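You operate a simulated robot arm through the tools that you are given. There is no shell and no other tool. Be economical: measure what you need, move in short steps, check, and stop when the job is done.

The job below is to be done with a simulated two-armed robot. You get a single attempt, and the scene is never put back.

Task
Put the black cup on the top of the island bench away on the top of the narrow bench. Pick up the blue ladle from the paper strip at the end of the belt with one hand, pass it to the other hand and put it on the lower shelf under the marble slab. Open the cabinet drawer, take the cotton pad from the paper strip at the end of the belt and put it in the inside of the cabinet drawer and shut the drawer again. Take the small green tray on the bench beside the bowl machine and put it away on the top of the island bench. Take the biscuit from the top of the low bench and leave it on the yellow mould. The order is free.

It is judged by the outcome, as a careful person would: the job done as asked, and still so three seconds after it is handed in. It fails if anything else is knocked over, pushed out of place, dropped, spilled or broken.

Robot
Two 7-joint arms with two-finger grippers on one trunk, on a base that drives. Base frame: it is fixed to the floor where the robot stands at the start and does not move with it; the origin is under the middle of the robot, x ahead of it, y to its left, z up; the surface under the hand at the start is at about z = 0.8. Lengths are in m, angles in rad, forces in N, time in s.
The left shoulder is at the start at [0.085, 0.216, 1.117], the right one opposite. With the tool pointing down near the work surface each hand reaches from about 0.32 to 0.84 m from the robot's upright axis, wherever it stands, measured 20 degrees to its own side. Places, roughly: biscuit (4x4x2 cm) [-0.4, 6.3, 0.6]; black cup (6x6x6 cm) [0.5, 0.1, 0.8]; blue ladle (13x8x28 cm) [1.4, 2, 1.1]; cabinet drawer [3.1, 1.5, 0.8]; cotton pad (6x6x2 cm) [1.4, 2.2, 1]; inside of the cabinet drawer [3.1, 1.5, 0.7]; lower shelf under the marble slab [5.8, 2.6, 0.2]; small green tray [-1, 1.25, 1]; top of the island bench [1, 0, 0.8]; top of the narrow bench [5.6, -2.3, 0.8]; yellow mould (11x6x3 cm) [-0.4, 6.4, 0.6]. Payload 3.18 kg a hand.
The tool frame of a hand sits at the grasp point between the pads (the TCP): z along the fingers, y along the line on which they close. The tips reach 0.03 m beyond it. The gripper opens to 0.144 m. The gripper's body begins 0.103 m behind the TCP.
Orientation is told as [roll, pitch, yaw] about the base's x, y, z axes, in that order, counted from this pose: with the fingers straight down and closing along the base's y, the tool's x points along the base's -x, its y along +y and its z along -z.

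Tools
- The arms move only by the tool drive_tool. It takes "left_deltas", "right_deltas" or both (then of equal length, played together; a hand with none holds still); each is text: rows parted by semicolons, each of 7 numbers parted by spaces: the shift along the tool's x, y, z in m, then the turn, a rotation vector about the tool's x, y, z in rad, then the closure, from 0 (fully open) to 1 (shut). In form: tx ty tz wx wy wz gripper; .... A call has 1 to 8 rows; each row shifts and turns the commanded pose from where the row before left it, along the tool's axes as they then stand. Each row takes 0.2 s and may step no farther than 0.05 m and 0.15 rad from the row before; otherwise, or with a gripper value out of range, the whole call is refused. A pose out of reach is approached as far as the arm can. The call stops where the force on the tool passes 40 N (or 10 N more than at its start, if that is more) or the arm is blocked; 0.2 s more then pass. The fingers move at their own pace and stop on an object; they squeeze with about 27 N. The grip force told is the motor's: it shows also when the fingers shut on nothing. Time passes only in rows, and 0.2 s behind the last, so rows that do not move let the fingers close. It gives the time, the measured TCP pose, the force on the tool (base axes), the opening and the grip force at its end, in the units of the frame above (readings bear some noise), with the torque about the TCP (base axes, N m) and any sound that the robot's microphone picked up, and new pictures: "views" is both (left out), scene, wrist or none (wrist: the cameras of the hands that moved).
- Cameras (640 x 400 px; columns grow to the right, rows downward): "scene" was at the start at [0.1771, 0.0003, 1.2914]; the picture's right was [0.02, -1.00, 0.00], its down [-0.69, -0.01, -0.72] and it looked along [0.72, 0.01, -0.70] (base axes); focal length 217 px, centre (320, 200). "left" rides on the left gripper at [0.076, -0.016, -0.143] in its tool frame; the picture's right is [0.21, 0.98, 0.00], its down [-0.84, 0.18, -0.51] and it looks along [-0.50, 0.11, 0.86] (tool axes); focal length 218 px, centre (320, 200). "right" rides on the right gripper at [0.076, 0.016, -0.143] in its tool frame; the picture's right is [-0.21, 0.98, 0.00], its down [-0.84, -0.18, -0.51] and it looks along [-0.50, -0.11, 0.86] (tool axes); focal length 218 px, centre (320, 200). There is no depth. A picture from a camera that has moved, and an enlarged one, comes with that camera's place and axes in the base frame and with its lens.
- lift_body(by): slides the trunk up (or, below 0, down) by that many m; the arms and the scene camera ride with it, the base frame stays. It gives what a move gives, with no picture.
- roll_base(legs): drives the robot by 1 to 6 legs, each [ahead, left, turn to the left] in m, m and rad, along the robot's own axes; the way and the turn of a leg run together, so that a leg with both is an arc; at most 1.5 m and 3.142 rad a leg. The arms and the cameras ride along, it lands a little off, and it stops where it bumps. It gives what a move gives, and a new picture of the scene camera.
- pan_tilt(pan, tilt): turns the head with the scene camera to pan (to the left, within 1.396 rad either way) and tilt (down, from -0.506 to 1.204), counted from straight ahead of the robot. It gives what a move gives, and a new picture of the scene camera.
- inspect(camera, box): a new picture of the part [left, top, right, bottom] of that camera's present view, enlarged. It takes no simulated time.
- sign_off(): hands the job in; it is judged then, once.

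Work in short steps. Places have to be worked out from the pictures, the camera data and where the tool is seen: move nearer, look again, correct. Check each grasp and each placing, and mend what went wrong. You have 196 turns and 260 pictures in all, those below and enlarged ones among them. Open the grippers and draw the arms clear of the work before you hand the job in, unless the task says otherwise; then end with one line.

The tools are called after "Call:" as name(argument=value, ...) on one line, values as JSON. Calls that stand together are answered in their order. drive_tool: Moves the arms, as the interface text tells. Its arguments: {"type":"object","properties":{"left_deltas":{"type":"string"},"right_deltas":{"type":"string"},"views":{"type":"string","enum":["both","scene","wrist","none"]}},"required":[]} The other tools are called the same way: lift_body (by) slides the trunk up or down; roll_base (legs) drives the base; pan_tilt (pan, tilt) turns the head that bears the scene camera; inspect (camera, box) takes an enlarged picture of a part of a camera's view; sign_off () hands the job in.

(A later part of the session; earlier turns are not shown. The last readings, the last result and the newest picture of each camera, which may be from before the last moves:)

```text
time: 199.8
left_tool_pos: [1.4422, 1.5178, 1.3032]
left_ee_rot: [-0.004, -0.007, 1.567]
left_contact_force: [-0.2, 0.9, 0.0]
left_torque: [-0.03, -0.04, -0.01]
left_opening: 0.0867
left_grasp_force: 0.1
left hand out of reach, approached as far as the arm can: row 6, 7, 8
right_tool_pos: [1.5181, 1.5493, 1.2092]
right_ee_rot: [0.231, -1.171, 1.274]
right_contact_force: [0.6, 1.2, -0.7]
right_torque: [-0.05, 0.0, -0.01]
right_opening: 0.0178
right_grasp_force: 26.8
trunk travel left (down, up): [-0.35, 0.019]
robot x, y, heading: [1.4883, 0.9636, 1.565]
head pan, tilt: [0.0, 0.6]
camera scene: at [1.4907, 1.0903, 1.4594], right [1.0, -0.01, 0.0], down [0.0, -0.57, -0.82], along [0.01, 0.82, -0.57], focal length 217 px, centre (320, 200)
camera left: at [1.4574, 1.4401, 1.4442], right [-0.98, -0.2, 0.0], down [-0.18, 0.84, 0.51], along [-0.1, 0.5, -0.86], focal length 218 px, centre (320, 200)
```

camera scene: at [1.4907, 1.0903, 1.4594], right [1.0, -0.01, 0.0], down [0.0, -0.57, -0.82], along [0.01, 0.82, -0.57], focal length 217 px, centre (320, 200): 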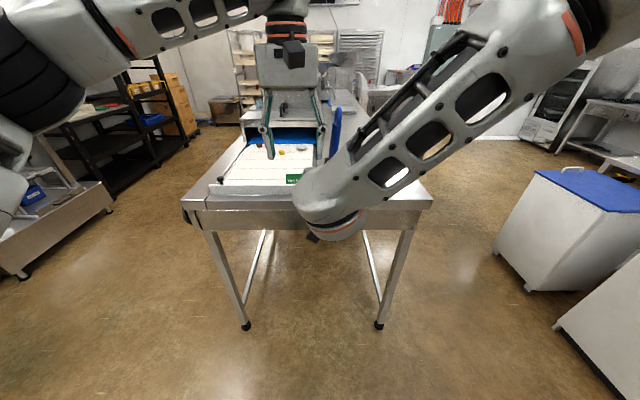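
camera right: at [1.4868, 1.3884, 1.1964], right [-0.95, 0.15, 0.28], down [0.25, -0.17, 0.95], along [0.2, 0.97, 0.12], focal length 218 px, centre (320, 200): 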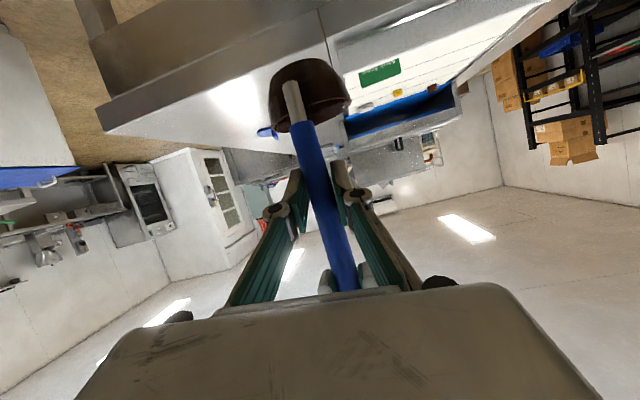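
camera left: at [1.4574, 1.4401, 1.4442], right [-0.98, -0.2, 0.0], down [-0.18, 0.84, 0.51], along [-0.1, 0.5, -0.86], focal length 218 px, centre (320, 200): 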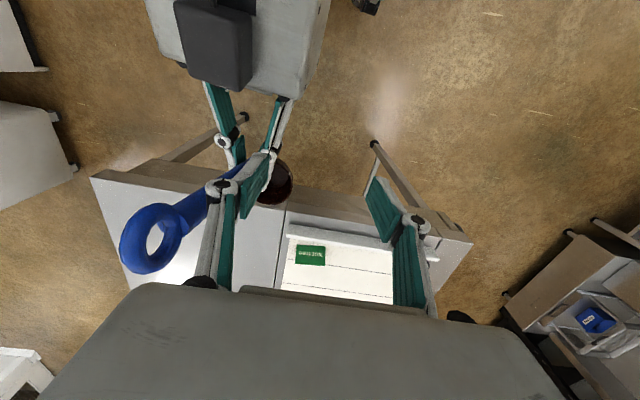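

The left hand is clear of the handle. I'll move it further left and down to a reachable carry pose, then inspect the ladle in the right hand.

Call:
drive_tool(left_deltas="0 0.045 0 0 0 0 0.4;0 0.045 0 0 0 0 0.4;0 0.045 0 0 0 0 0.4;0 0.045 0 0 0 0 0.4;0 0.045 0.02 0 0 0 0.4;0 0.04 0.03 0 0 0 0.4;0 0 0.04 0 0 0 0.4", views="both")

Call:
inspect(camera="right", box=[160, 20, 480, 320])

```text
time: 201.4
left_tool_pos: [1.2272, 1.5572, 1.2123]
left_ee_rot: [-0.001, -0.003, 1.565]
left_contact_force: [1.1, 0.4, -0.2]
left_torque: [-0.02, 0.04, -0.03]
left_opening: 0.0865
left_grasp_force: 0.0
left hand out of reach, approached as far as the arm can: row 1, 2, 3, 4
right_tool_pos: [1.5192, 1.5486, 1.2099]
right_ee_rot: [0.237, -1.172, 1.267]
right_contact_force: [0.2, 0.5, -0.6]
right_torque: [-0.06, -0.01, 0.0]
right_opening: 0.0179
right_grasp_force: 27.2
trunk travel left (down, up): [-0.35, 0.019]
robot x, y, heading: [1.4908, 0.9632, 1.561]
head pan, tilt: [0.0, 0.6]
camera scene: at [1.4926, 1.0901, 1.4594], right [1.0, -0.01, 0.0], down [0.0, -0.57, -0.82], along [0.01, 0.82, -0.57], focal length 217 px, centre (320, 200)
camera left: at [1.2423, 1.4789, 1.3539], right [-0.98, -0.2, 0.0], down [-0.17, 0.84, 0.51], along [-0.1, 0.5, -0.86], focal length 218 px, centre (320, 200)
```

scene: 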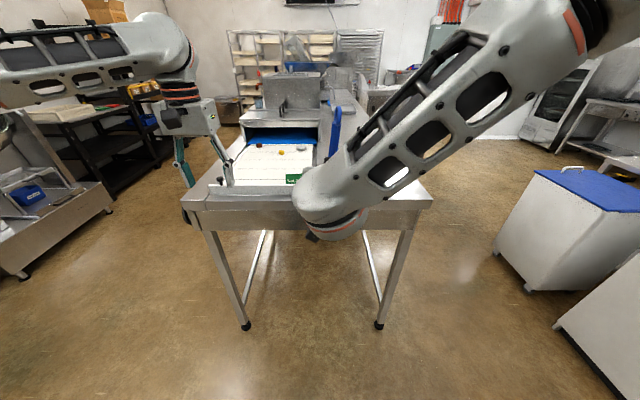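
left: 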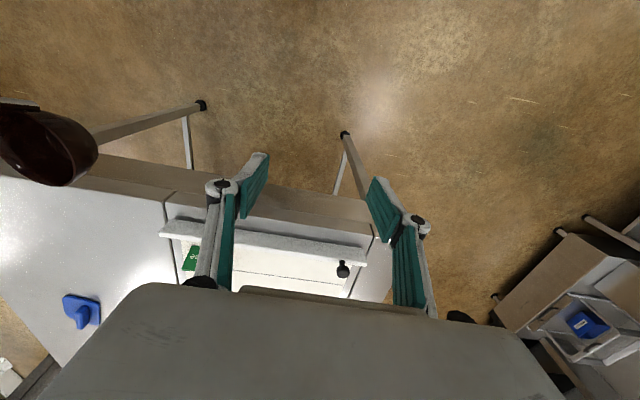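

```text
1.33 times, centred on (320, 170) of right
camera zoom: at [1.4883, 1.3891, 1.1963], right [-0.95, 0.16, 0.28], down [0.25, -0.17, 0.95], along [0.2, 0.97, 0.12], focal length 291 px, centre (320, 240)
```

zoom: 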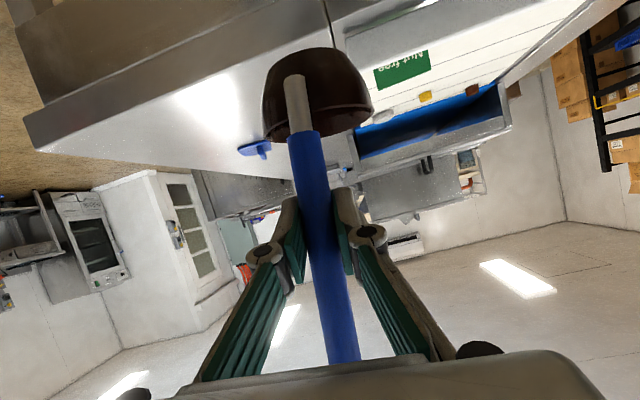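

The ladle is secure and nearly upright in the right hand. I'll carry it back to the far area along a safe path.

Call:
roll_base(legs=[[0, -0.79, 0], [1.19, 0, 0]])

```text
time: 214.3
left_tool_pos: [2.0017, 2.7296, 1.2124]
left_ee_rot: [0.0, -0.004, 1.578]
left_contact_force: [0.5, 0.8, 0.1]
left_torque: [-0.02, 0.01, 0.02]
left_opening: 0.0863
left_grasp_force: 0.0
right_tool_pos: [2.2945, 2.7252, 1.2102]
right_ee_rot: [0.236, -1.171, 1.282]
right_contact_force: [-0.5, -0.6, -0.3]
right_torque: [-0.03, -0.02, 0.02]
right_opening: 0.0178
right_grasp_force: 27.2
trunk travel left (down, up): [-0.35, 0.019]
robot x, y, heading: [2.275, 2.1399, 1.573]
head pan, tilt: [0.0, 0.6]
camera scene: at [2.2736, 2.266, 1.4595], right [1.0, 0.01, 0.0], down [0.0, -0.57, -0.82], along [0.0, 0.82, -0.57], focal length 217 px, centre (320, 200)
```

scene: 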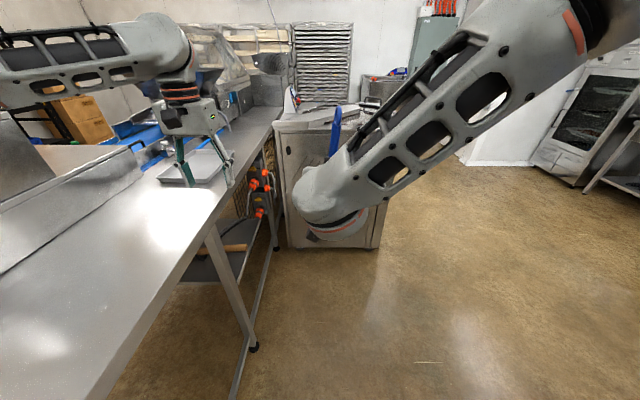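

Clear. I'll turn and go through the gap to the marble bench.

Call:
roll_base(legs=[[0, 0, -1.573], [0.22, 0.67, 0], [0.5, 0.03, 0], [1.4, 0.3, 0], [0.25, -0.55, 0]])

Call:
pan_tilt(pan=0, tilt=0.75)

```text
time: 238.6
left_tool_pos: [5.2342, 2.9082, 1.2122]
left_ee_rot: [0.0, -0.005, 0.017]
left_contact_force: [-1.2, -0.6, 0.4]
left_torque: [0.01, 0.03, 0.04]
left_opening: 0.0861
left_grasp_force: 0.1
right_tool_pos: [5.2331, 2.6148, 1.211]
right_ee_rot: [0.242, -1.17, -0.288]
right_contact_force: [0.0, 0.1, 0.3]
right_torque: [-0.02, 0.05, -0.04]
right_opening: 0.0179
right_grasp_force: 26.7
trunk travel left (down, up): [-0.35, 0.019]
robot x, y, heading: [4.6433, 2.6317, 0.009]
head pan, tilt: [0.0, 0.6]
camera scene: at [4.7741, 2.6302, 1.4595], right [0.01, -1.0, 0.0], down [-0.56, -0.01, -0.82], along [0.82, 0.01, -0.57], focal length 217 px, centre (320, 200)
```

scene: 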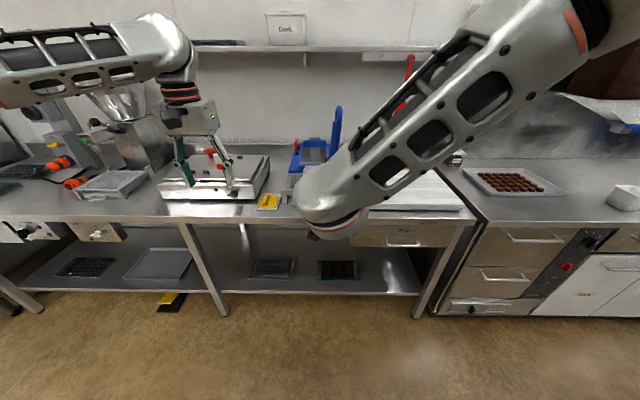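

```text
time: 239.3
left_tool_pos: [5.2349, 2.9075, 1.2131]
left_ee_rot: [0.0, -0.003, 0.015]
left_contact_force: [-0.5, 0.5, -0.4]
left_torque: [0.0, -0.02, 0.0]
left_opening: 0.0865
left_grasp_force: 0.2
right_tool_pos: [5.2319, 2.6146, 1.2111]
right_ee_rot: [0.245, -1.171, -0.29]
right_contact_force: [-0.2, -0.4, -0.4]
right_torque: [0.02, 0.04, 0.0]
right_opening: 0.0179
right_grasp_force: 26.8
trunk travel left (down, up): [-0.35, 0.019]
robot x, y, heading: [4.6485, 2.6295, 0.018]
head pan, tilt: [0.0, 0.75]
camera scene: at [4.7685, 2.6302, 1.4467], right [0.01, -1.0, 0.0], down [-0.68, -0.01, -0.73], along [0.73, 0.01, -0.68], focal length 217 px, centre (320, 200)
```

scene: 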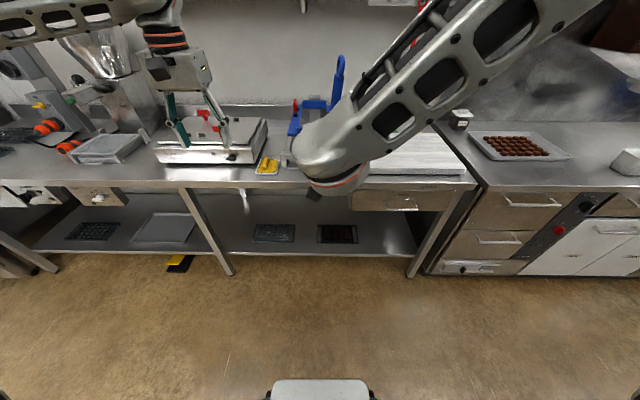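

The free shelf area is y 2.04 to 2.36, with its front at x≈5.56 and drawers above from z≈0.63. I'll tuck the left hand, align the base at y≈2.2, and lower the trunk.

Call:
drive_tool(left_deltas="0.04 0.03 0 0 0 0 0.4;0.04 0.03 0 0 0 0 0.4;0.04 0.03 0 0 0 0 0.4;0.03 0.03 0 0 0 0 0.4;0.02 0.02 0 0 0 0 0.4", views="none")

Call:
roll_base(legs=[[0, -0.42, -0.015]])

Call:
lift_body(by=-0.33)

```text
time: 240.5
left_tool_pos: [5.0608, 3.0455, 1.2105]
left_ee_rot: [0.0, -0.004, 0.016]
left_contact_force: [-0.4, -0.1, 0.1]
left_torque: [0.02, -0.04, 0.01]
left_opening: 0.0865
left_grasp_force: 0.1
right_tool_pos: [5.2322, 2.6147, 1.211]
right_ee_rot: [0.243, -1.171, -0.289]
right_contact_force: [-0.8, -0.4, 0.2]
right_torque: [-0.02, 0.08, 0.01]
right_opening: 0.0177
right_grasp_force: 27.4
trunk travel left (down, up): [-0.35, 0.019]
robot x, y, heading: [4.6481, 2.6323, 0.016]
head pan, tilt: [0.0, 0.75]
```

```text
time: 244.7
left_tool_pos: [5.0709, 2.6193, 1.2121]
left_ee_rot: [0.001, -0.004, 0.0]
left_contact_force: [0.3, -0.5, 0.1]
left_torque: [0.01, -0.03, 0.0]
left_opening: 0.0861
left_grasp_force: 0.1
right_tool_pos: [5.2353, 2.1857, 1.2109]
right_ee_rot: [0.242, -1.17, -0.304]
right_contact_force: [-0.1, 0.0, 0.8]
right_torque: [0.02, 0.06, 0.02]
right_opening: 0.018
right_grasp_force: 26.7
trunk travel left (down, up): [-0.35, 0.019]
robot x, y, heading: [4.6472, 2.2123, -0.003]
head pan, tilt: [0.0, 0.75]
camera scene: at [4.7715, 2.2096, 1.4466], right [0.0, -1.0, 0.0], down [-0.68, 0.0, -0.73], along [0.73, 0.0, -0.68], focal length 217 px, centre (320, 200)
```

scene: 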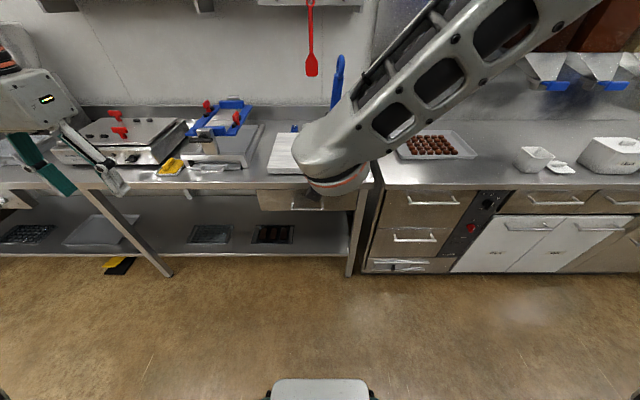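

```text
time: 248.0
left_tool_pos: [5.0912, 2.6198, 0.7217]
left_ee_rot: [0.003, 0.516, 0.0]
left_contact_force: [0.0, 0.1, -0.2]
left_torque: [-0.01, -0.08, 0.01]
left_opening: 0.0861
left_grasp_force: 0.0
right_tool_pos: [5.2427, 2.1864, 0.8338]
right_ee_rot: [0.174, -1.061, -0.24]
right_contact_force: [-0.4, -0.3, -0.2]
right_torque: [-0.06, 0.07, -0.01]
right_opening: 0.0175
right_grasp_force: 27.1
trunk travel left (down, up): [-0.02, 0.349]
robot x, y, heading: [4.6485, 2.2109, -0.0]
head pan, tilt: [0.0, 0.75]
```

The left hand pose changed during lowering. I'll check it with a null move and a picture.

Call:
drive_tool(left_deltas="0 0 0 0 0 0 0.4;0 0 0 0 0 0 0.4", right_deltas="0 0 0 0 0 0 1;0 0 0 0 0 0 1", views="both")

```text
time: 248.6
left_tool_pos: [5.0897, 2.6188, 0.7207]
left_ee_rot: [0.002, 0.516, 0.0]
left_contact_force: [0.4, 1.6, -0.8]
left_torque: [0.0, 0.02, -0.01]
left_opening: 0.0865
left_grasp_force: 0.1
right_tool_pos: [5.2443, 2.1868, 0.8333]
right_ee_rot: [0.171, -1.06, -0.241]
right_contact_force: [0.3, -0.3, 0.3]
right_torque: [-0.03, 0.05, -0.01]
right_opening: 0.0177
right_grasp_force: 27.0
trunk travel left (down, up): [-0.02, 0.349]
robot x, y, heading: [4.6493, 2.2089, 0.003]
head pan, tilt: [0.0, 0.75]
camera scene: at [5.0077, 2.2097, 1.0711], right [0.0, -1.0, 0.0], down [-0.68, 0.0, -0.73], along [0.73, 0.0, -0.68], focal length 217 px, centre (320, 200)
camera right: at [5.0843, 2.2169, 0.8378], right [0.19, 0.95, 0.26], down [-0.06, -0.26, 0.96], along [0.98, -0.2, 0.01], focal length 218 px, centre (320, 200)
camera left: at [5.0935, 2.6022, 0.8828], right [-0.18, 0.98, 0.1], down [0.98, 0.18, 0.03], along [0.01, 0.11, -0.99], focal length 218 px, centre (320, 200)
```

scene: 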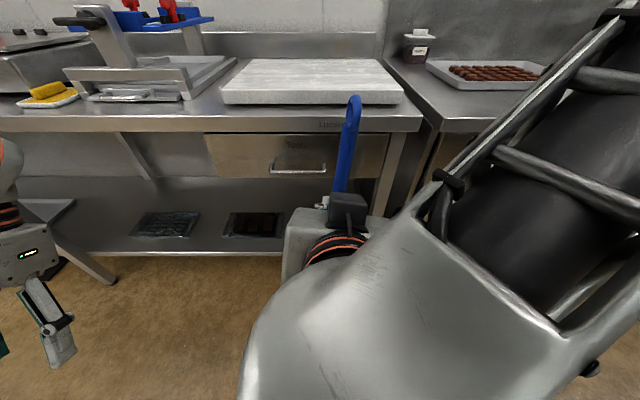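
right: 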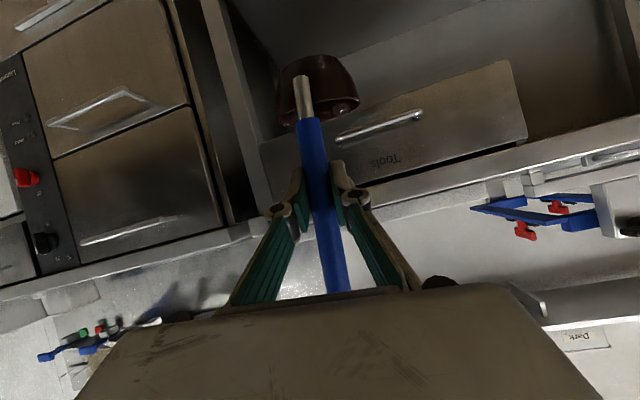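
left: 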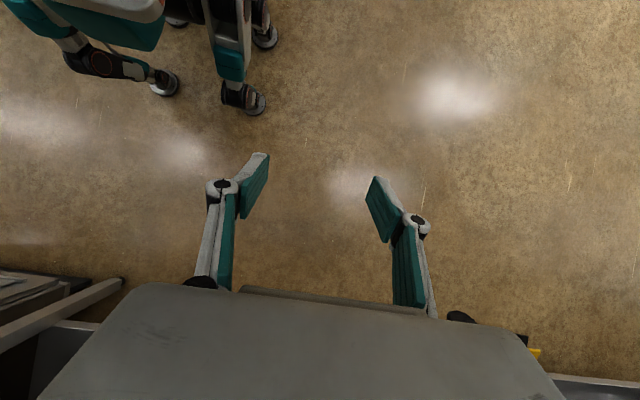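

The trunk leans forward when low, which is fine. I'll re-level the ladle and lower the right hand while still clear of the bench.

Call:
drive_tool(right_deltas="0.03 0 0.015 0 -0.055 0 1;0.03 0 0.013 0 -0.055 0 1;0.04 -0.003 0.017 0 0 0 1;0.04 -0.003 0.017 0 0 0 1;0.04 -0.003 0.017 0 0 0 1;0.04 -0.003 0.017 0 0 0 1;0.04 -0.003 0.017 0 0 0 1", views="both")

```text
time: 249.3
left_tool_pos: [5.0912, 2.619, 0.7215]
left_ee_rot: [0.003, 0.517, 0.0]
left_contact_force: [-1.1, -0.5, 0.9]
left_torque: [0.01, -0.01, 0.01]
left_opening: 0.0864
left_grasp_force: 0.1
right_tool_pos: [5.2851, 2.211, 0.794]
right_ee_rot: [0.643, -1.035, -0.805]
right_contact_force: [0.3, -0.4, -0.9]
right_torque: [-0.08, 0.07, -0.02]
right_opening: 0.0179
right_grasp_force: 27.3
right hand out of reach, approached as far as the arm can: row 1, 2
trunk travel left (down, up): [-0.02, 0.349]
robot x, y, heading: [4.6486, 2.2117, -0.007]
head pan, tilt: [0.0, 0.75]
stopped in row 3 (right hand): the arm was blocked; the commanded pose is now the measured one
camera scene: at [5.0079, 2.2097, 1.071], right [0.0, -1.0, 0.0], down [-0.68, 0.0, -0.73], along [0.73, 0.0, -0.68], focal length 217 px, centre (320, 200)
camera right: at [5.1328, 2.2658, 0.7927], right [0.29, 0.83, 0.48], down [-0.2, -0.44, 0.88], along [0.94, -0.35, 0.04], focal length 218 px, centre (320, 200)
```

scene: 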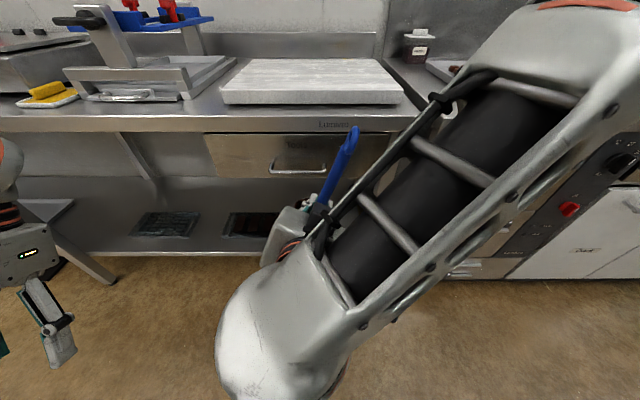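
right: 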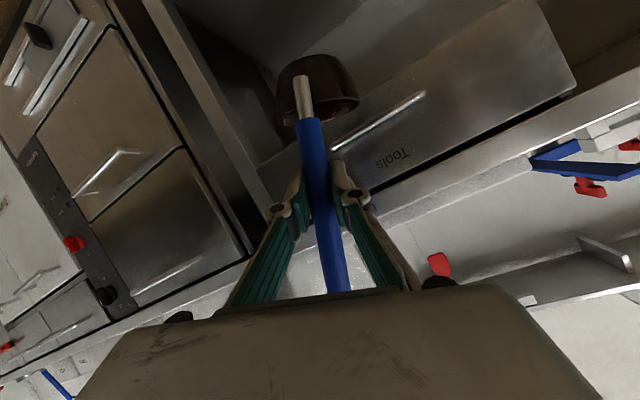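

The arm is too folded at this trunk pose. I'll back the base off into the open area to get room, then extend, re-orient and lower the hand.

Call:
roll_base(legs=[[-0.1, 0.6, 0], [-0.25, 0.15, 0]])

Call:
drive_tool(right_deltas="-0.01 0 0.028 -0.0285 -0.012 -0.129 1;-0.01 0 0.028 -0.0285 -0.012 -0.129 1;-0.0177 0.0034 0.0445 0 0 0 1;-0.0177 0.0034 0.0445 0 0 0 1;-0.0177 0.0034 0.0445 0 0 0 1;0.0415 -0.0043 0.0169 0 0 0 1;0.0415 -0.0043 0.0169 0 0 0 1;0.0415 -0.0043 0.0169 0 0 0 1", views="both")

```text
time: 256.6
left_tool_pos: [4.7508, 3.3657, 0.7215]
left_ee_rot: [0.002, 0.515, -0.01]
left_contact_force: [-0.4, -0.7, -0.6]
left_torque: [0.0, -0.02, -0.01]
left_opening: 0.0863
left_grasp_force: 0.1
right_tool_pos: [4.9409, 2.9539, 0.7946]
right_ee_rot: [0.646, -1.038, -0.817]
right_contact_force: [-0.2, -0.4, 0.2]
right_torque: [-0.02, 0.06, 0.0]
right_opening: 0.0179
right_grasp_force: 26.6
trunk travel left (down, up): [-0.02, 0.349]
robot x, y, heading: [4.3043, 2.9581, -0.01]
head pan, tilt: [0.0, 0.75]
camera scene: at [4.6631, 2.9559, 1.0712], right [-0.01, -1.0, 0.0], down [-0.68, 0.01, -0.73], along [0.73, -0.01, -0.68], focal length 217 px, centre (320, 200)
```

scene: 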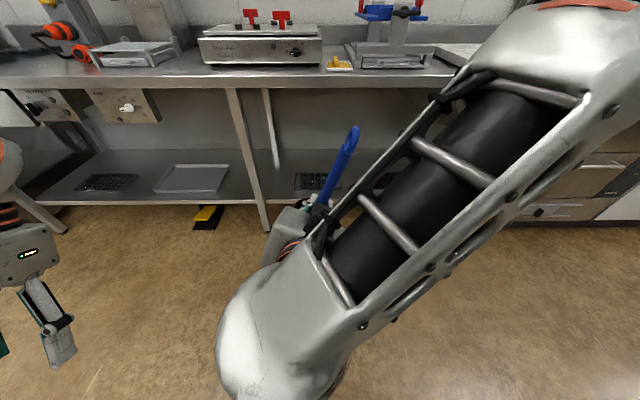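

```text
time: 258.5
left_tool_pos: [4.751, 3.3647, 0.7212]
left_ee_rot: [0.001, 0.517, -0.011]
left_contact_force: [-0.3, 0.0, 0.2]
left_torque: [-0.01, -0.03, -0.03]
left_opening: 0.0863
left_grasp_force: 0.0
right_tool_pos: [5.2019, 2.875, 0.6774]
right_ee_rot: [0.405, -1.167, -0.615]
right_contact_force: [0.2, -0.4, 0.6]
right_torque: [0.0, 0.08, 0.0]
right_opening: 0.0177
right_grasp_force: 27.1
right hand out of reach, approached as far as the arm can: row 1, 2
trunk travel left (down, up): [-0.02, 0.349]
robot x, y, heading: [4.3058, 2.9618, -0.01]
head pan, tilt: [0.0, 0.75]
stopped in row 8 (right hand): the arm was blocked; the commanded pose is now the measured one
camera scene: at [4.6632, 2.9555, 1.0712], right [-0.01, -1.0, 0.0], down [-0.68, 0.01, -0.73], along [0.73, -0.01, -0.68], focal length 217 px, centre (320, 200)
camera right: at [5.0501, 2.931, 0.6623], right [0.3, 0.89, 0.34], down [-0.24, -0.28, 0.93], along [0.93, -0.36, 0.13], focal length 218 px, centre (320, 200)
```

scene: 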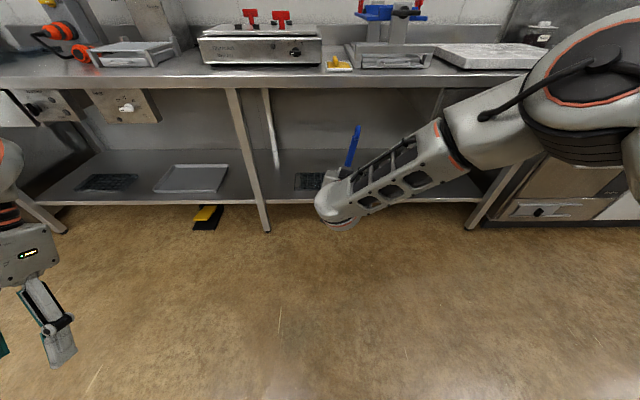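
right: 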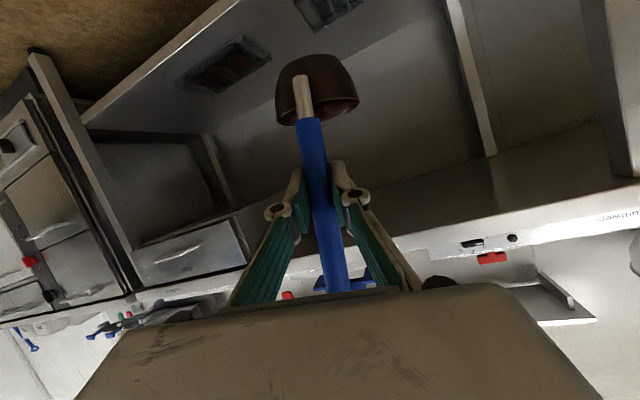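

The wrist seems near a limit with the hand across the body. I'll move the hand to the right, in front of its own shoulder, while straightening it.

Call:
drive_tool(right_deltas="0 -0.045 0 0 0 -0.03 1;0 -0.045 0 0 0 -0.03 1;0 -0.045 0 0 0 -0.03 1;0 -0.045 0 0 0 -0.03 1;0.0 -0.02 0 0 0 -0.03 1", views="both")

```text
time: 259.7
left_tool_pos: [4.7515, 3.3652, 0.7218]
left_ee_rot: [0.001, 0.516, -0.011]
left_contact_force: [0.2, -0.3, 0.2]
left_torque: [0.01, 0.0, -0.03]
left_opening: 0.0864
left_grasp_force: 0.1
right_tool_pos: [5.2204, 2.7733, 0.7398]
right_ee_rot: [0.035, -1.185, -0.221]
right_contact_force: [0.2, 0.0, -0.8]
right_torque: [0.0, -0.01, 0.01]
right_opening: 0.0177
right_grasp_force: 26.6
right hand out of reach, approached as far as the arm can: row 1, 2, 3, 4, 5
trunk travel left (down, up): [-0.02, 0.349]
robot x, y, heading: [4.3082, 2.9632, -0.012]
head pan, tilt: [0.0, 0.75]
camera scene: at [4.6634, 2.9552, 1.0711], right [-0.01, -1.0, 0.0], down [-0.68, 0.01, -0.73], along [0.73, -0.01, -0.68], focal length 217 px, centre (320, 200)
camera right: at [5.0662, 2.8198, 0.723], right [0.26, 0.94, 0.21], down [-0.19, -0.16, 0.97], along [0.95, -0.29, 0.13], focal length 218 px, centre (320, 200)
```

scene: 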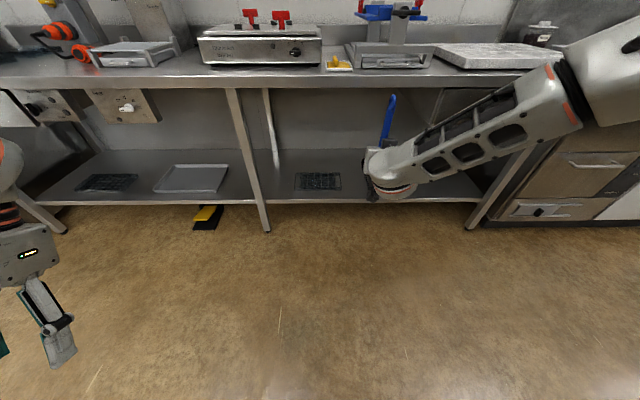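
right: 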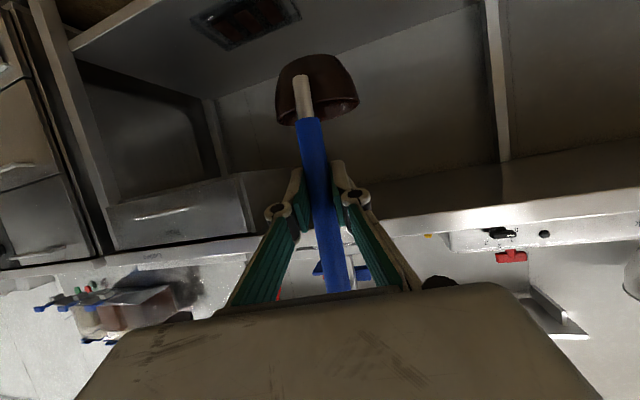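

The orientation is restored. I'll try lowering again from here.

Call:
drive_tool(right_deltas="0.03 0 0.012 0 0 0 1;0.03 0 0.012 0 0 0 1;0.03 0 0.012 0 0 0 1;0.03 0 0.012 0 0 0 1", views="scene")

```text
time: 260.7
left_tool_pos: [4.7517, 3.3645, 0.7212]
left_ee_rot: [0.001, 0.518, -0.011]
left_contact_force: [0.3, -0.1, -0.6]
left_torque: [0.01, 0.03, -0.03]
left_opening: 0.0865
left_grasp_force: 0.1
right_tool_pos: [5.264, 2.8205, 0.6474]
right_ee_rot: [0.036, -1.189, -0.222]
right_contact_force: [0.2, 0.0, 1.1]
right_torque: [-0.01, 0.05, 0.03]
right_opening: 0.0179
right_grasp_force: 27.7
right hand out of reach, approached as far as the arm can: row 1, 2, 3, 4
trunk travel left (down, up): [-0.02, 0.349]
robot x, y, heading: [4.3038, 2.9633, -0.01]
head pan, tilt: [0.0, 0.75]
camera scene: at [4.664, 2.9554, 1.0707], right [-0.01, -1.0, 0.0], down [-0.68, 0.01, -0.73], along [0.73, -0.01, -0.68], focal length 217 px, centre (320, 200)
```

scene: 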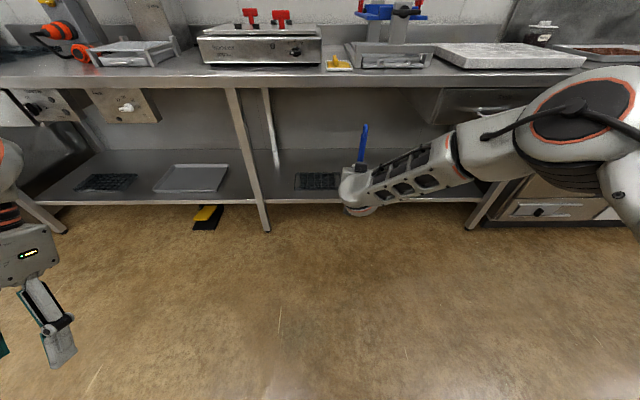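

It's going lower while keeping orientation, drifting forward-left. I'll continue down with some forward motion.

Call:
drive_tool(right_deltas="0.0267 0.0 0.027 0 0 0 1;0.0267 0.0 0.027 0 0 0 1;0.0267 0.0 0.027 0 0 0 1;0.0267 0.0 0.027 0 0 0 1;0.0267 0.0 0.027 0 0 0 1;0.0267 0.0 0.027 0 0 0 1", views="scene")

```text
time: 262.1
left_tool_pos: [4.7496, 3.364, 0.7213]
left_ee_rot: [0.001, 0.515, -0.011]
left_contact_force: [0.4, -0.3, -0.2]
left_torque: [0.0, 0.01, -0.01]
left_opening: 0.0863
left_grasp_force: 0.1
right_tool_pos: [5.3123, 2.7806, 0.4753]
right_ee_rot: [0.044, -1.202, -0.221]
right_contact_force: [-0.1, -0.1, 0.1]
right_torque: [0.01, 0.07, 0.01]
right_opening: 0.0179
right_grasp_force: 26.7
right hand out of reach, approached as far as the arm can: row 1, 4, 5, 6
trunk travel left (down, up): [-0.02, 0.349]
robot x, y, heading: [4.3071, 2.9602, -0.009]
head pan, tilt: [0.0, 0.75]
camera scene: at [4.6635, 2.9553, 1.071], right [-0.01, -1.0, 0.0], down [-0.68, 0.01, -0.73], along [0.73, -0.01, -0.68], focal length 217 px, centre (320, 200)
```

scene: 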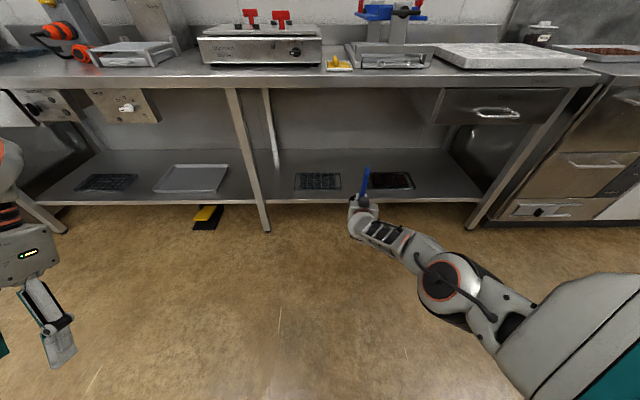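

Great, the elbow dropped and z is 0.475. I'll lower another 10 cm and check the ladle.

Call:
drive_tool(right_deltas="0.03 -0.003 0.013 0 0 0 1;0.03 -0.003 0.013 0 0 0 1;0.03 -0.003 0.013 0 0 0 1", views="both")

Call:
inspect(camera="scene", box=[290, 140, 430, 240])

```text
time: 262.9
left_tool_pos: [4.7503, 3.3641, 0.7231]
left_ee_rot: [0.003, 0.517, -0.01]
left_contact_force: [0.8, 0.5, -0.8]
left_torque: [-0.04, 0.0, -0.01]
left_opening: 0.0863
left_grasp_force: 0.0
right_tool_pos: [5.2941, 2.7713, 0.4446]
right_ee_rot: [0.047, -1.199, -0.223]
right_contact_force: [0.1, 0.6, -0.6]
right_torque: [-0.03, 0.06, 0.01]
right_opening: 0.0181
right_grasp_force: 27.0
right hand out of reach, approached as far as the arm can: row 1, 2, 3
trunk travel left (down, up): [-0.02, 0.349]
robot x, y, heading: [4.302, 2.958, -0.011]
head pan, tilt: [0.0, 0.75]
camera scene: at [4.6635, 2.9555, 1.0711], right [-0.01, -1.0, 0.0], down [-0.68, 0.01, -0.73], along [0.73, -0.01, -0.68], focal length 217 px, centre (320, 200)
camera right: at [5.1395, 2.8173, 0.4277], right [0.25, 0.95, 0.21], down [-0.2, -0.16, 0.97], along [0.95, -0.28, 0.15], focal length 218 px, centre (320, 200)
```

scene: 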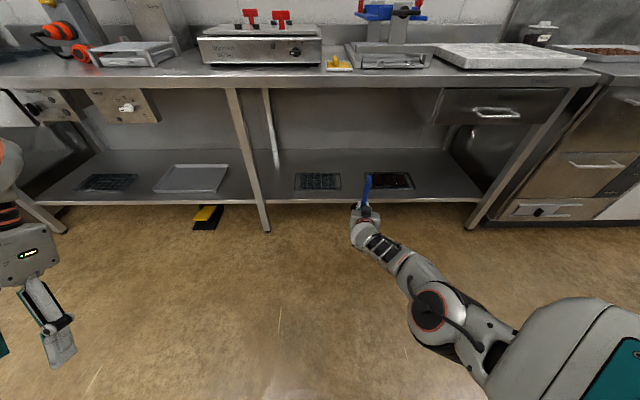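
right: 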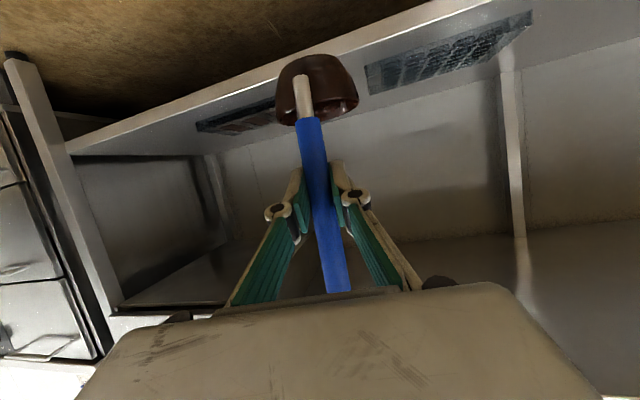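

```text
4.00 times, centred on (360, 190) of scene
camera zoom: at [4.6635, 2.9555, 1.0711], right [-0.01, -1.0, 0.0], down [-0.68, 0.01, -0.73], along [0.73, -0.01, -0.68], focal length 867 px, centre (160, 240)
```

zoom: 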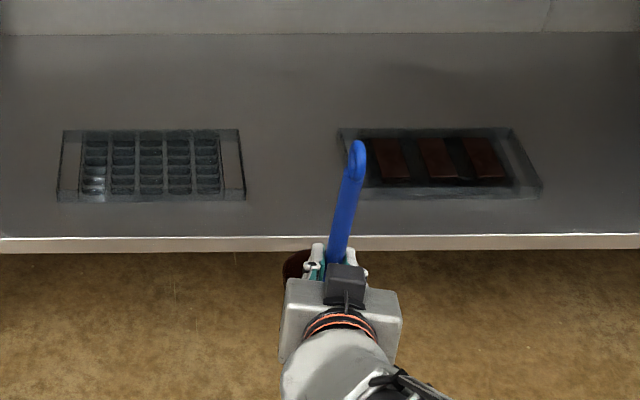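

Roll looks upright. Next I'll extend forward while going down to get the last 8 to 10 cm.

Call:
drive_tool(right_deltas="0.018 0.002 0.034 0 0 0 1;0.018 0.002 0.034 0 0 0 1;0.018 0.002 0.034 0 0 0 1;0.018 0.002 0.034 0 0 0 1;0.018 0.002 0.034 0 0 0 1", views="none")

```text
time: 264.1
left_tool_pos: [4.7498, 3.3651, 0.7225]
left_ee_rot: [0.003, 0.517, -0.009]
left_contact_force: [0.8, 0.4, 0.1]
left_torque: [0.0, 0.01, 0.0]
left_opening: 0.0865
left_grasp_force: 0.1
right_tool_pos: [5.2946, 2.7724, 0.4448]
right_ee_rot: [0.044, -1.196, -0.222]
right_contact_force: [1.9, -0.8, 0.4]
right_torque: [0.0, 0.07, 0.03]
right_opening: 0.0181
right_grasp_force: 26.4
right hand out of reach, approached as far as the arm can: row 1, 2, 3, 4, 5
trunk travel left (down, up): [-0.02, 0.349]
robot x, y, heading: [4.3037, 2.959, -0.01]
head pan, tilt: [0.0, 0.75]
```

It's stuck at a joint limit. I'll yaw the hand to the left about the vertical, which keeps the ladle upright and relaxes the wrist, then try down again.

Call:
drive_tool(right_deltas="0 0 0 -0.123 0.0126 -0.05 1;0 0 0 -0.123 0.0126 -0.05 1;0 0 0 -0.123 0.0126 -0.05 1;0.02 -0.002 0.008 0 0 0 1;0.02 -0.002 0.008 0 0 0 1", views="scene")

```text
time: 265.3
left_tool_pos: [4.7506, 3.3648, 0.722]
left_ee_rot: [0.001, 0.517, -0.01]
left_contact_force: [-0.4, 0.1, 0.1]
left_torque: [-0.01, -0.01, -0.01]
left_opening: 0.0863
left_grasp_force: 0.2
right_tool_pos: [5.2941, 2.7726, 0.4453]
right_ee_rot: [0.045, -1.198, -0.224]
right_contact_force: [0.2, -0.5, 0.0]
right_torque: [0.02, 0.07, 0.02]
right_opening: 0.0184
right_grasp_force: 26.8
right hand out of reach, approached as far as the arm can: row 1, 2, 3, 4, 5
trunk travel left (down, up): [-0.02, 0.349]
robot x, y, heading: [4.309, 2.9622, -0.01]
head pan, tilt: [0.0, 0.75]
camera scene: at [4.6635, 2.9555, 1.0711], right [-0.01, -1.0, 0.0], down [-0.68, 0.01, -0.73], along [0.73, -0.01, -0.68], focal length 217 px, centre (320, 200)
```

scene: 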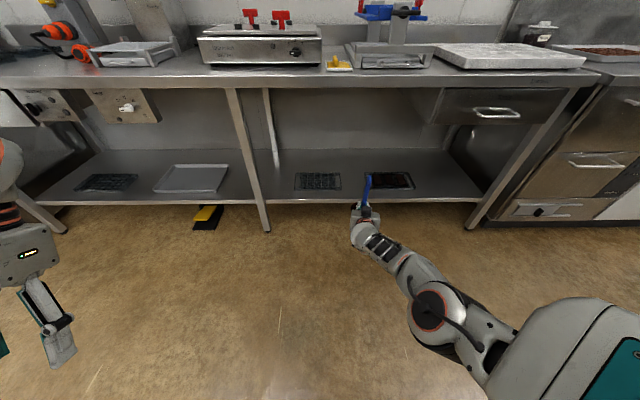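

The commanded pose has run well ahead of the measured one. I'll unwind the unreached commands and move the target left, toward the middle.

Call:
drive_tool(right_deltas="-0.04 0.004 -0.016 0.123 -0.0126 0.05 1;0 0 0 0.123 -0.0126 0.05 1;0 0 0 0.123 -0.0126 0.05 1;-0.022 -0.002 -0.042 0 0 0 1;-0.022 -0.002 -0.042 0 0 0 1;-0.022 -0.002 -0.042 0 0 0 1;-0.024 0 -0.042 0 0 0 1;-0.04 0.002 -0.02 0 0 0 1", views="none")

Call:
drive_tool(right_deltas="-0.04 0.002 -0.016 0 0 0 1;0 0.04 0 0 0 0 1;0 0.04 0 0 0 0 1;0 0.04 0 0 0 0 1", views="scene")

```text
time: 267.1
left_tool_pos: [4.7504, 3.3649, 0.7201]
left_ee_rot: [0.001, 0.518, -0.01]
left_contact_force: [0.3, -0.9, -1.0]
left_torque: [0.01, 0.06, 0.01]
left_opening: 0.0862
left_grasp_force: 0.2
right_tool_pos: [5.2598, 2.7717, 0.5517]
right_ee_rot: [0.076, -1.225, -0.651]
right_contact_force: [0.2, 0.4, -1.0]
right_torque: [-0.02, -0.02, -0.04]
right_opening: 0.0179
right_grasp_force: 26.8
right hand out of reach, approached as far as the arm can: row 1, 2, 3, 4, 5, 6, 7
trunk travel left (down, up): [-0.02, 0.349]
robot x, y, heading: [4.3017, 2.9616, -0.009]
head pan, tilt: [0.0, 0.75]
```

```text
time: 268.3
left_tool_pos: [4.7511, 3.3652, 0.7218]
left_ee_rot: [0.001, 0.516, -0.009]
left_contact_force: [-0.5, 0.6, -0.3]
left_torque: [0.05, 0.03, 0.0]
left_opening: 0.0862
left_grasp_force: 0.1
right_tool_pos: [5.2961, 2.7566, 0.5902]
right_ee_rot: [-0.01, -1.239, -0.646]
right_contact_force: [-0.3, 0.3, -0.6]
right_torque: [0.03, 0.03, 0.0]
right_opening: 0.0178
right_grasp_force: 27.0
right hand out of reach, approached as far as the arm can: row 3, 4
trunk travel left (down, up): [-0.02, 0.349]
robot x, y, heading: [4.3102, 2.963, -0.008]
head pan, tilt: [0.0, 0.75]
stopped in row 4 (right hand): the arm was blocked; the commanded pose is now the measured one
camera scene: at [4.6636, 2.955, 1.071], right [-0.01, -1.0, 0.0], down [-0.68, 0.01, -0.73], along [0.73, -0.01, -0.68], focal length 217 px, centre (320, 200)
```

scene: 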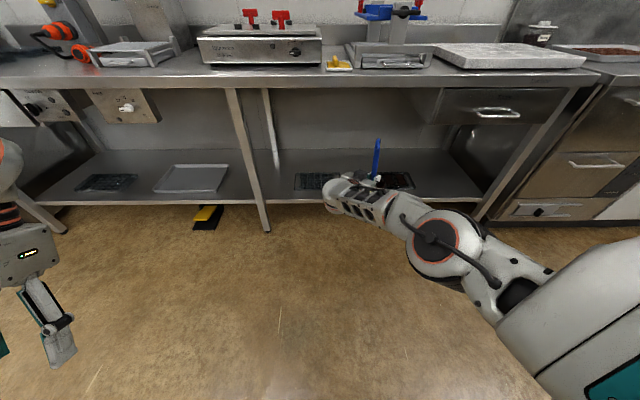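

The ladle is upright and the command is re-synced, with the hand now pointing about 37° right. I'll try going straight down from this configuration.

Call:
drive_tool(right_deltas="0.028 0 0.01 0 0 0 1;0.028 0 0.01 0 0 0 1;0.028 0 0.01 0 0 0 1;0.028 0 0.01 0 0 0 1;0.028 0 0.01 0 0 0 1", views="none")

```text
time: 269.5
left_tool_pos: [4.7506, 3.365, 0.7229]
left_ee_rot: [0.002, 0.513, -0.01]
left_contact_force: [0.3, 0.0, -0.7]
left_torque: [-0.01, -0.02, 0.0]
left_opening: 0.0861
left_grasp_force: 0.1
right_tool_pos: [5.2636, 2.7338, 0.502]
right_ee_rot: [0.008, -1.237, -0.656]
right_contact_force: [-0.7, -0.1, 0.1]
right_torque: [0.03, 0.08, -0.02]
right_opening: 0.0176
right_grasp_force: 27.1
right hand out of reach, approached as far as the arm can: row 1, 2, 3, 4, 5
trunk travel left (down, up): [-0.02, 0.349]
robot x, y, heading: [4.3046, 2.964, -0.008]
head pan, tilt: [0.0, 0.75]
```

The wrist limits keep this low grasp from reaching z≈0.34. I'll set the ladle down briefly on the marble slab, then regrip it higher with a steeper hand so it can reach the shelf. First I'll raise the trunk.

Call:
lift_body(by=0.25)

Call:
drive_tool(right_deltas="-0.04 0 -0.014 0 0 0 1;-0.04 0 -0.014 0 0 0 1;-0.04 0 -0.014 0 0 0 1;-0.04 0 -0.014 0 0 0 1;-0.04 0 -0.014 0 0 0 1;-0.04 0 -0.014 0 0 0 1", left_deltas="0 0 -0.03 0 0 0 0.4;0 0 -0.03 0 0 0 0.4;0 0 -0.03 0 0 0 0.4;0 0 0 0 -0.13 0 0.4;0 0 0 0 -0.13 0 0.4;0 0 0 0 -0.13 0 0.4", views="both")

```text
time: 272.1
left_tool_pos: [4.75, 3.3633, 0.971]
left_ee_rot: [0.002, 0.517, -0.011]
left_contact_force: [-0.8, -0.7, 0.0]
left_torque: [0.0, -0.02, 0.01]
left_opening: 0.0866
left_grasp_force: 0.1
right_tool_pos: [5.2071, 2.7339, 1.4158]
right_ee_rot: [2.187, -1.037, -2.758]
right_contact_force: [0.3, 0.0, -1.2]
right_torque: [0.06, 0.12, -0.02]
right_opening: 0.018
right_grasp_force: 26.6
trunk travel left (down, up): [-0.27, 0.099]
robot x, y, heading: [4.3061, 2.9621, -0.012]
head pan, tilt: [0.0, 0.75]
```

```text
time: 273.5
left_tool_pos: [4.7468, 3.3647, 0.9729]
left_ee_rot: [0.002, 0.12, -0.011]
left_contact_force: [-1.6, -0.9, -0.3]
left_torque: [-0.03, -0.08, -0.02]
left_opening: 0.0864
left_grasp_force: 0.0
left hand out of reach, approached as far as the arm can: row 1, 2, 3
right_tool_pos: [5.0232, 2.7357, 1.6013]
right_ee_rot: [2.191, -1.034, -2.761]
right_contact_force: [-0.7, 0.6, -1.2]
right_torque: [0.08, 0.17, 0.02]
right_opening: 0.0182
right_grasp_force: 27.0
trunk travel left (down, up): [-0.27, 0.099]
robot x, y, heading: [4.3059, 2.962, -0.009]
head pan, tilt: [0.0, 0.75]
camera scene: at [4.4363, 2.9578, 1.3662], right [-0.01, -1.0, 0.0], down [-0.68, 0.01, -0.73], along [0.73, -0.01, -0.68], focal length 217 px, centre (320, 200)
camera right: at [4.9581, 2.8436, 1.5013], right [0.32, 0.74, 0.59], down [-0.87, -0.01, 0.5], along [0.38, -0.67, 0.64], focal length 218 px, centre (320, 200)
camera left: at [4.688, 3.3476, 1.1239], right [-0.2, 0.98, 0.03], down [0.9, 0.17, 0.4], along [0.39, 0.1, -0.91], focal length 218 px, centre (320, 200)
```

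scene: 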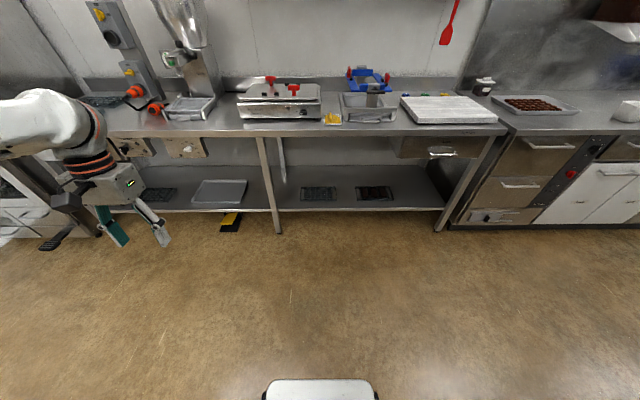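
right: 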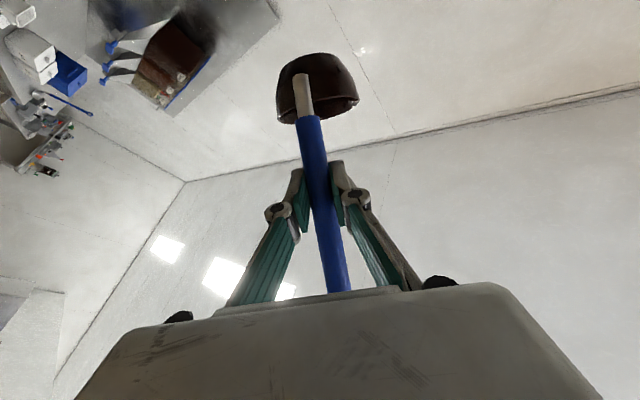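
left: 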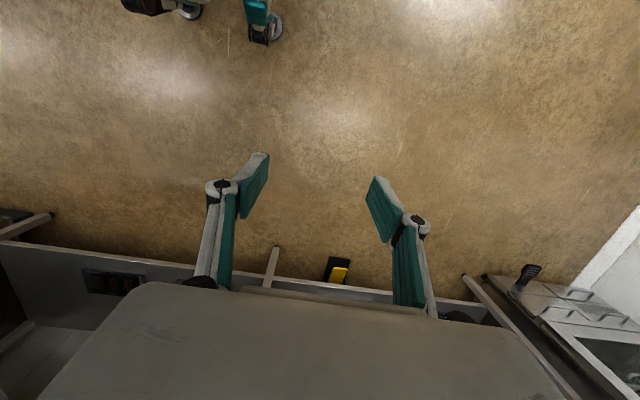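

The trunk motion swung the right hand upward, but the ladle is still held. I'll rotate the hand back to the upright-ladle orientation in this open space.

Call:
drive_tool(right_deltas="0 0 0 -0.043 0.11 -0.0617 1;0 0 0 -0.043 0.11 -0.0617 1;0 0 0 -0.043 0.11 -0.0617 1;0 0 0 -0.043 0.11 -0.0617 1;0 0 0 -0.043 0.11 -0.0617 1;0 0 0 -0.043 0.11 -0.0617 1;0 0 0 -0.043 0.11 -0.0617 1", views="both")

```text
time: 275.1
left_tool_pos: [4.7509, 3.365, 0.9721]
left_ee_rot: [0.002, 0.127, -0.012]
left_contact_force: [0.8, 0.3, 0.1]
left_torque: [0.0, -0.03, 0.01]
left_opening: 0.0867
left_grasp_force: 0.1
right_tool_pos: [5.0295, 2.7368, 1.5975]
right_ee_rot: [0.029, -1.18, -0.208]
right_contact_force: [0.2, 0.3, -1.2]
right_torque: [-0.04, 0.06, -0.02]
right_opening: 0.0179
right_grasp_force: 26.8
trunk travel left (down, up): [-0.27, 0.099]
robot x, y, heading: [4.3001, 2.9635, -0.016]
head pan, tilt: [0.0, 0.75]
camera scene: at [4.4407, 2.9582, 1.3654], right [-0.01, -1.0, 0.0], down [-0.68, 0.01, -0.73], along [0.73, -0.01, -0.68], focal length 217 px, centre (320, 200)
camera right: at [4.8748, 2.7821, 1.5827], right [0.26, 0.94, 0.2], down [-0.18, -0.16, 0.97], along [0.95, -0.29, 0.13], focal length 218 px, centre (320, 200)
```

scene: 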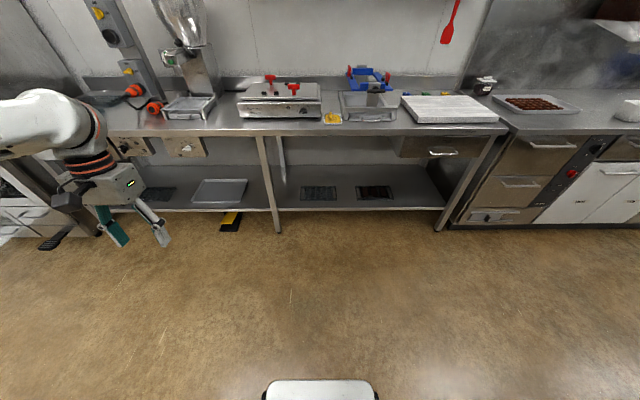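
right: 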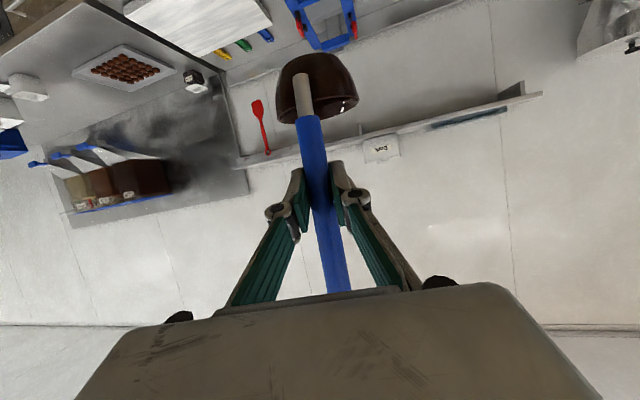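

The ladle is upright again. I'll lower it to carry height above the bench.

Call:
drive_tool(right_deltas="0.0445 -0.0006 0.018 0 0 0 1;0.0445 -0.0006 0.018 0 0 0 1;0.0445 -0.0006 0.018 0 0 0 1;0.0445 -0.0006 0.018 0 0 0 1;0.0445 -0.0006 0.018 0 0 0 1;0.0445 -0.0006 0.018 0 0 0 1;0.0445 -0.0006 0.018 0 0 0 1;0.0445 -0.0006 0.018 0 0 0 1", views="scene")

```text
time: 276.9
left_tool_pos: [4.7511, 3.3646, 0.9724]
left_ee_rot: [0.003, 0.128, -0.011]
left_contact_force: [-0.7, 0.2, 0.4]
left_torque: [0.02, 0.06, 0.0]
left_opening: 0.0862
left_grasp_force: 0.0
right_tool_pos: [5.0257, 2.7367, 1.2129]
right_ee_rot: [0.03, -1.181, -0.213]
right_contact_force: [0.3, 0.0, -1.3]
right_torque: [-0.01, 0.03, 0.0]
right_opening: 0.0182
right_grasp_force: 27.4
trunk travel left (down, up): [-0.27, 0.099]
robot x, y, heading: [4.305, 2.9596, -0.013]
head pan, tilt: [0.0, 0.75]
camera scene: at [4.441, 2.9576, 1.3653], right [-0.01, -1.0, 0.0], down [-0.68, 0.01, -0.73], along [0.73, -0.01, -0.68], focal length 217 px, centre (320, 200)
```

scene: 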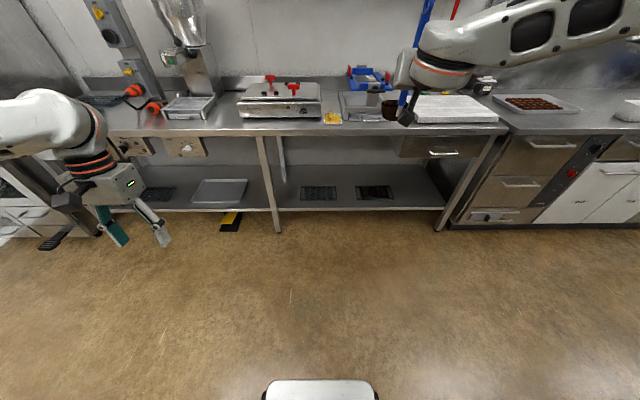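

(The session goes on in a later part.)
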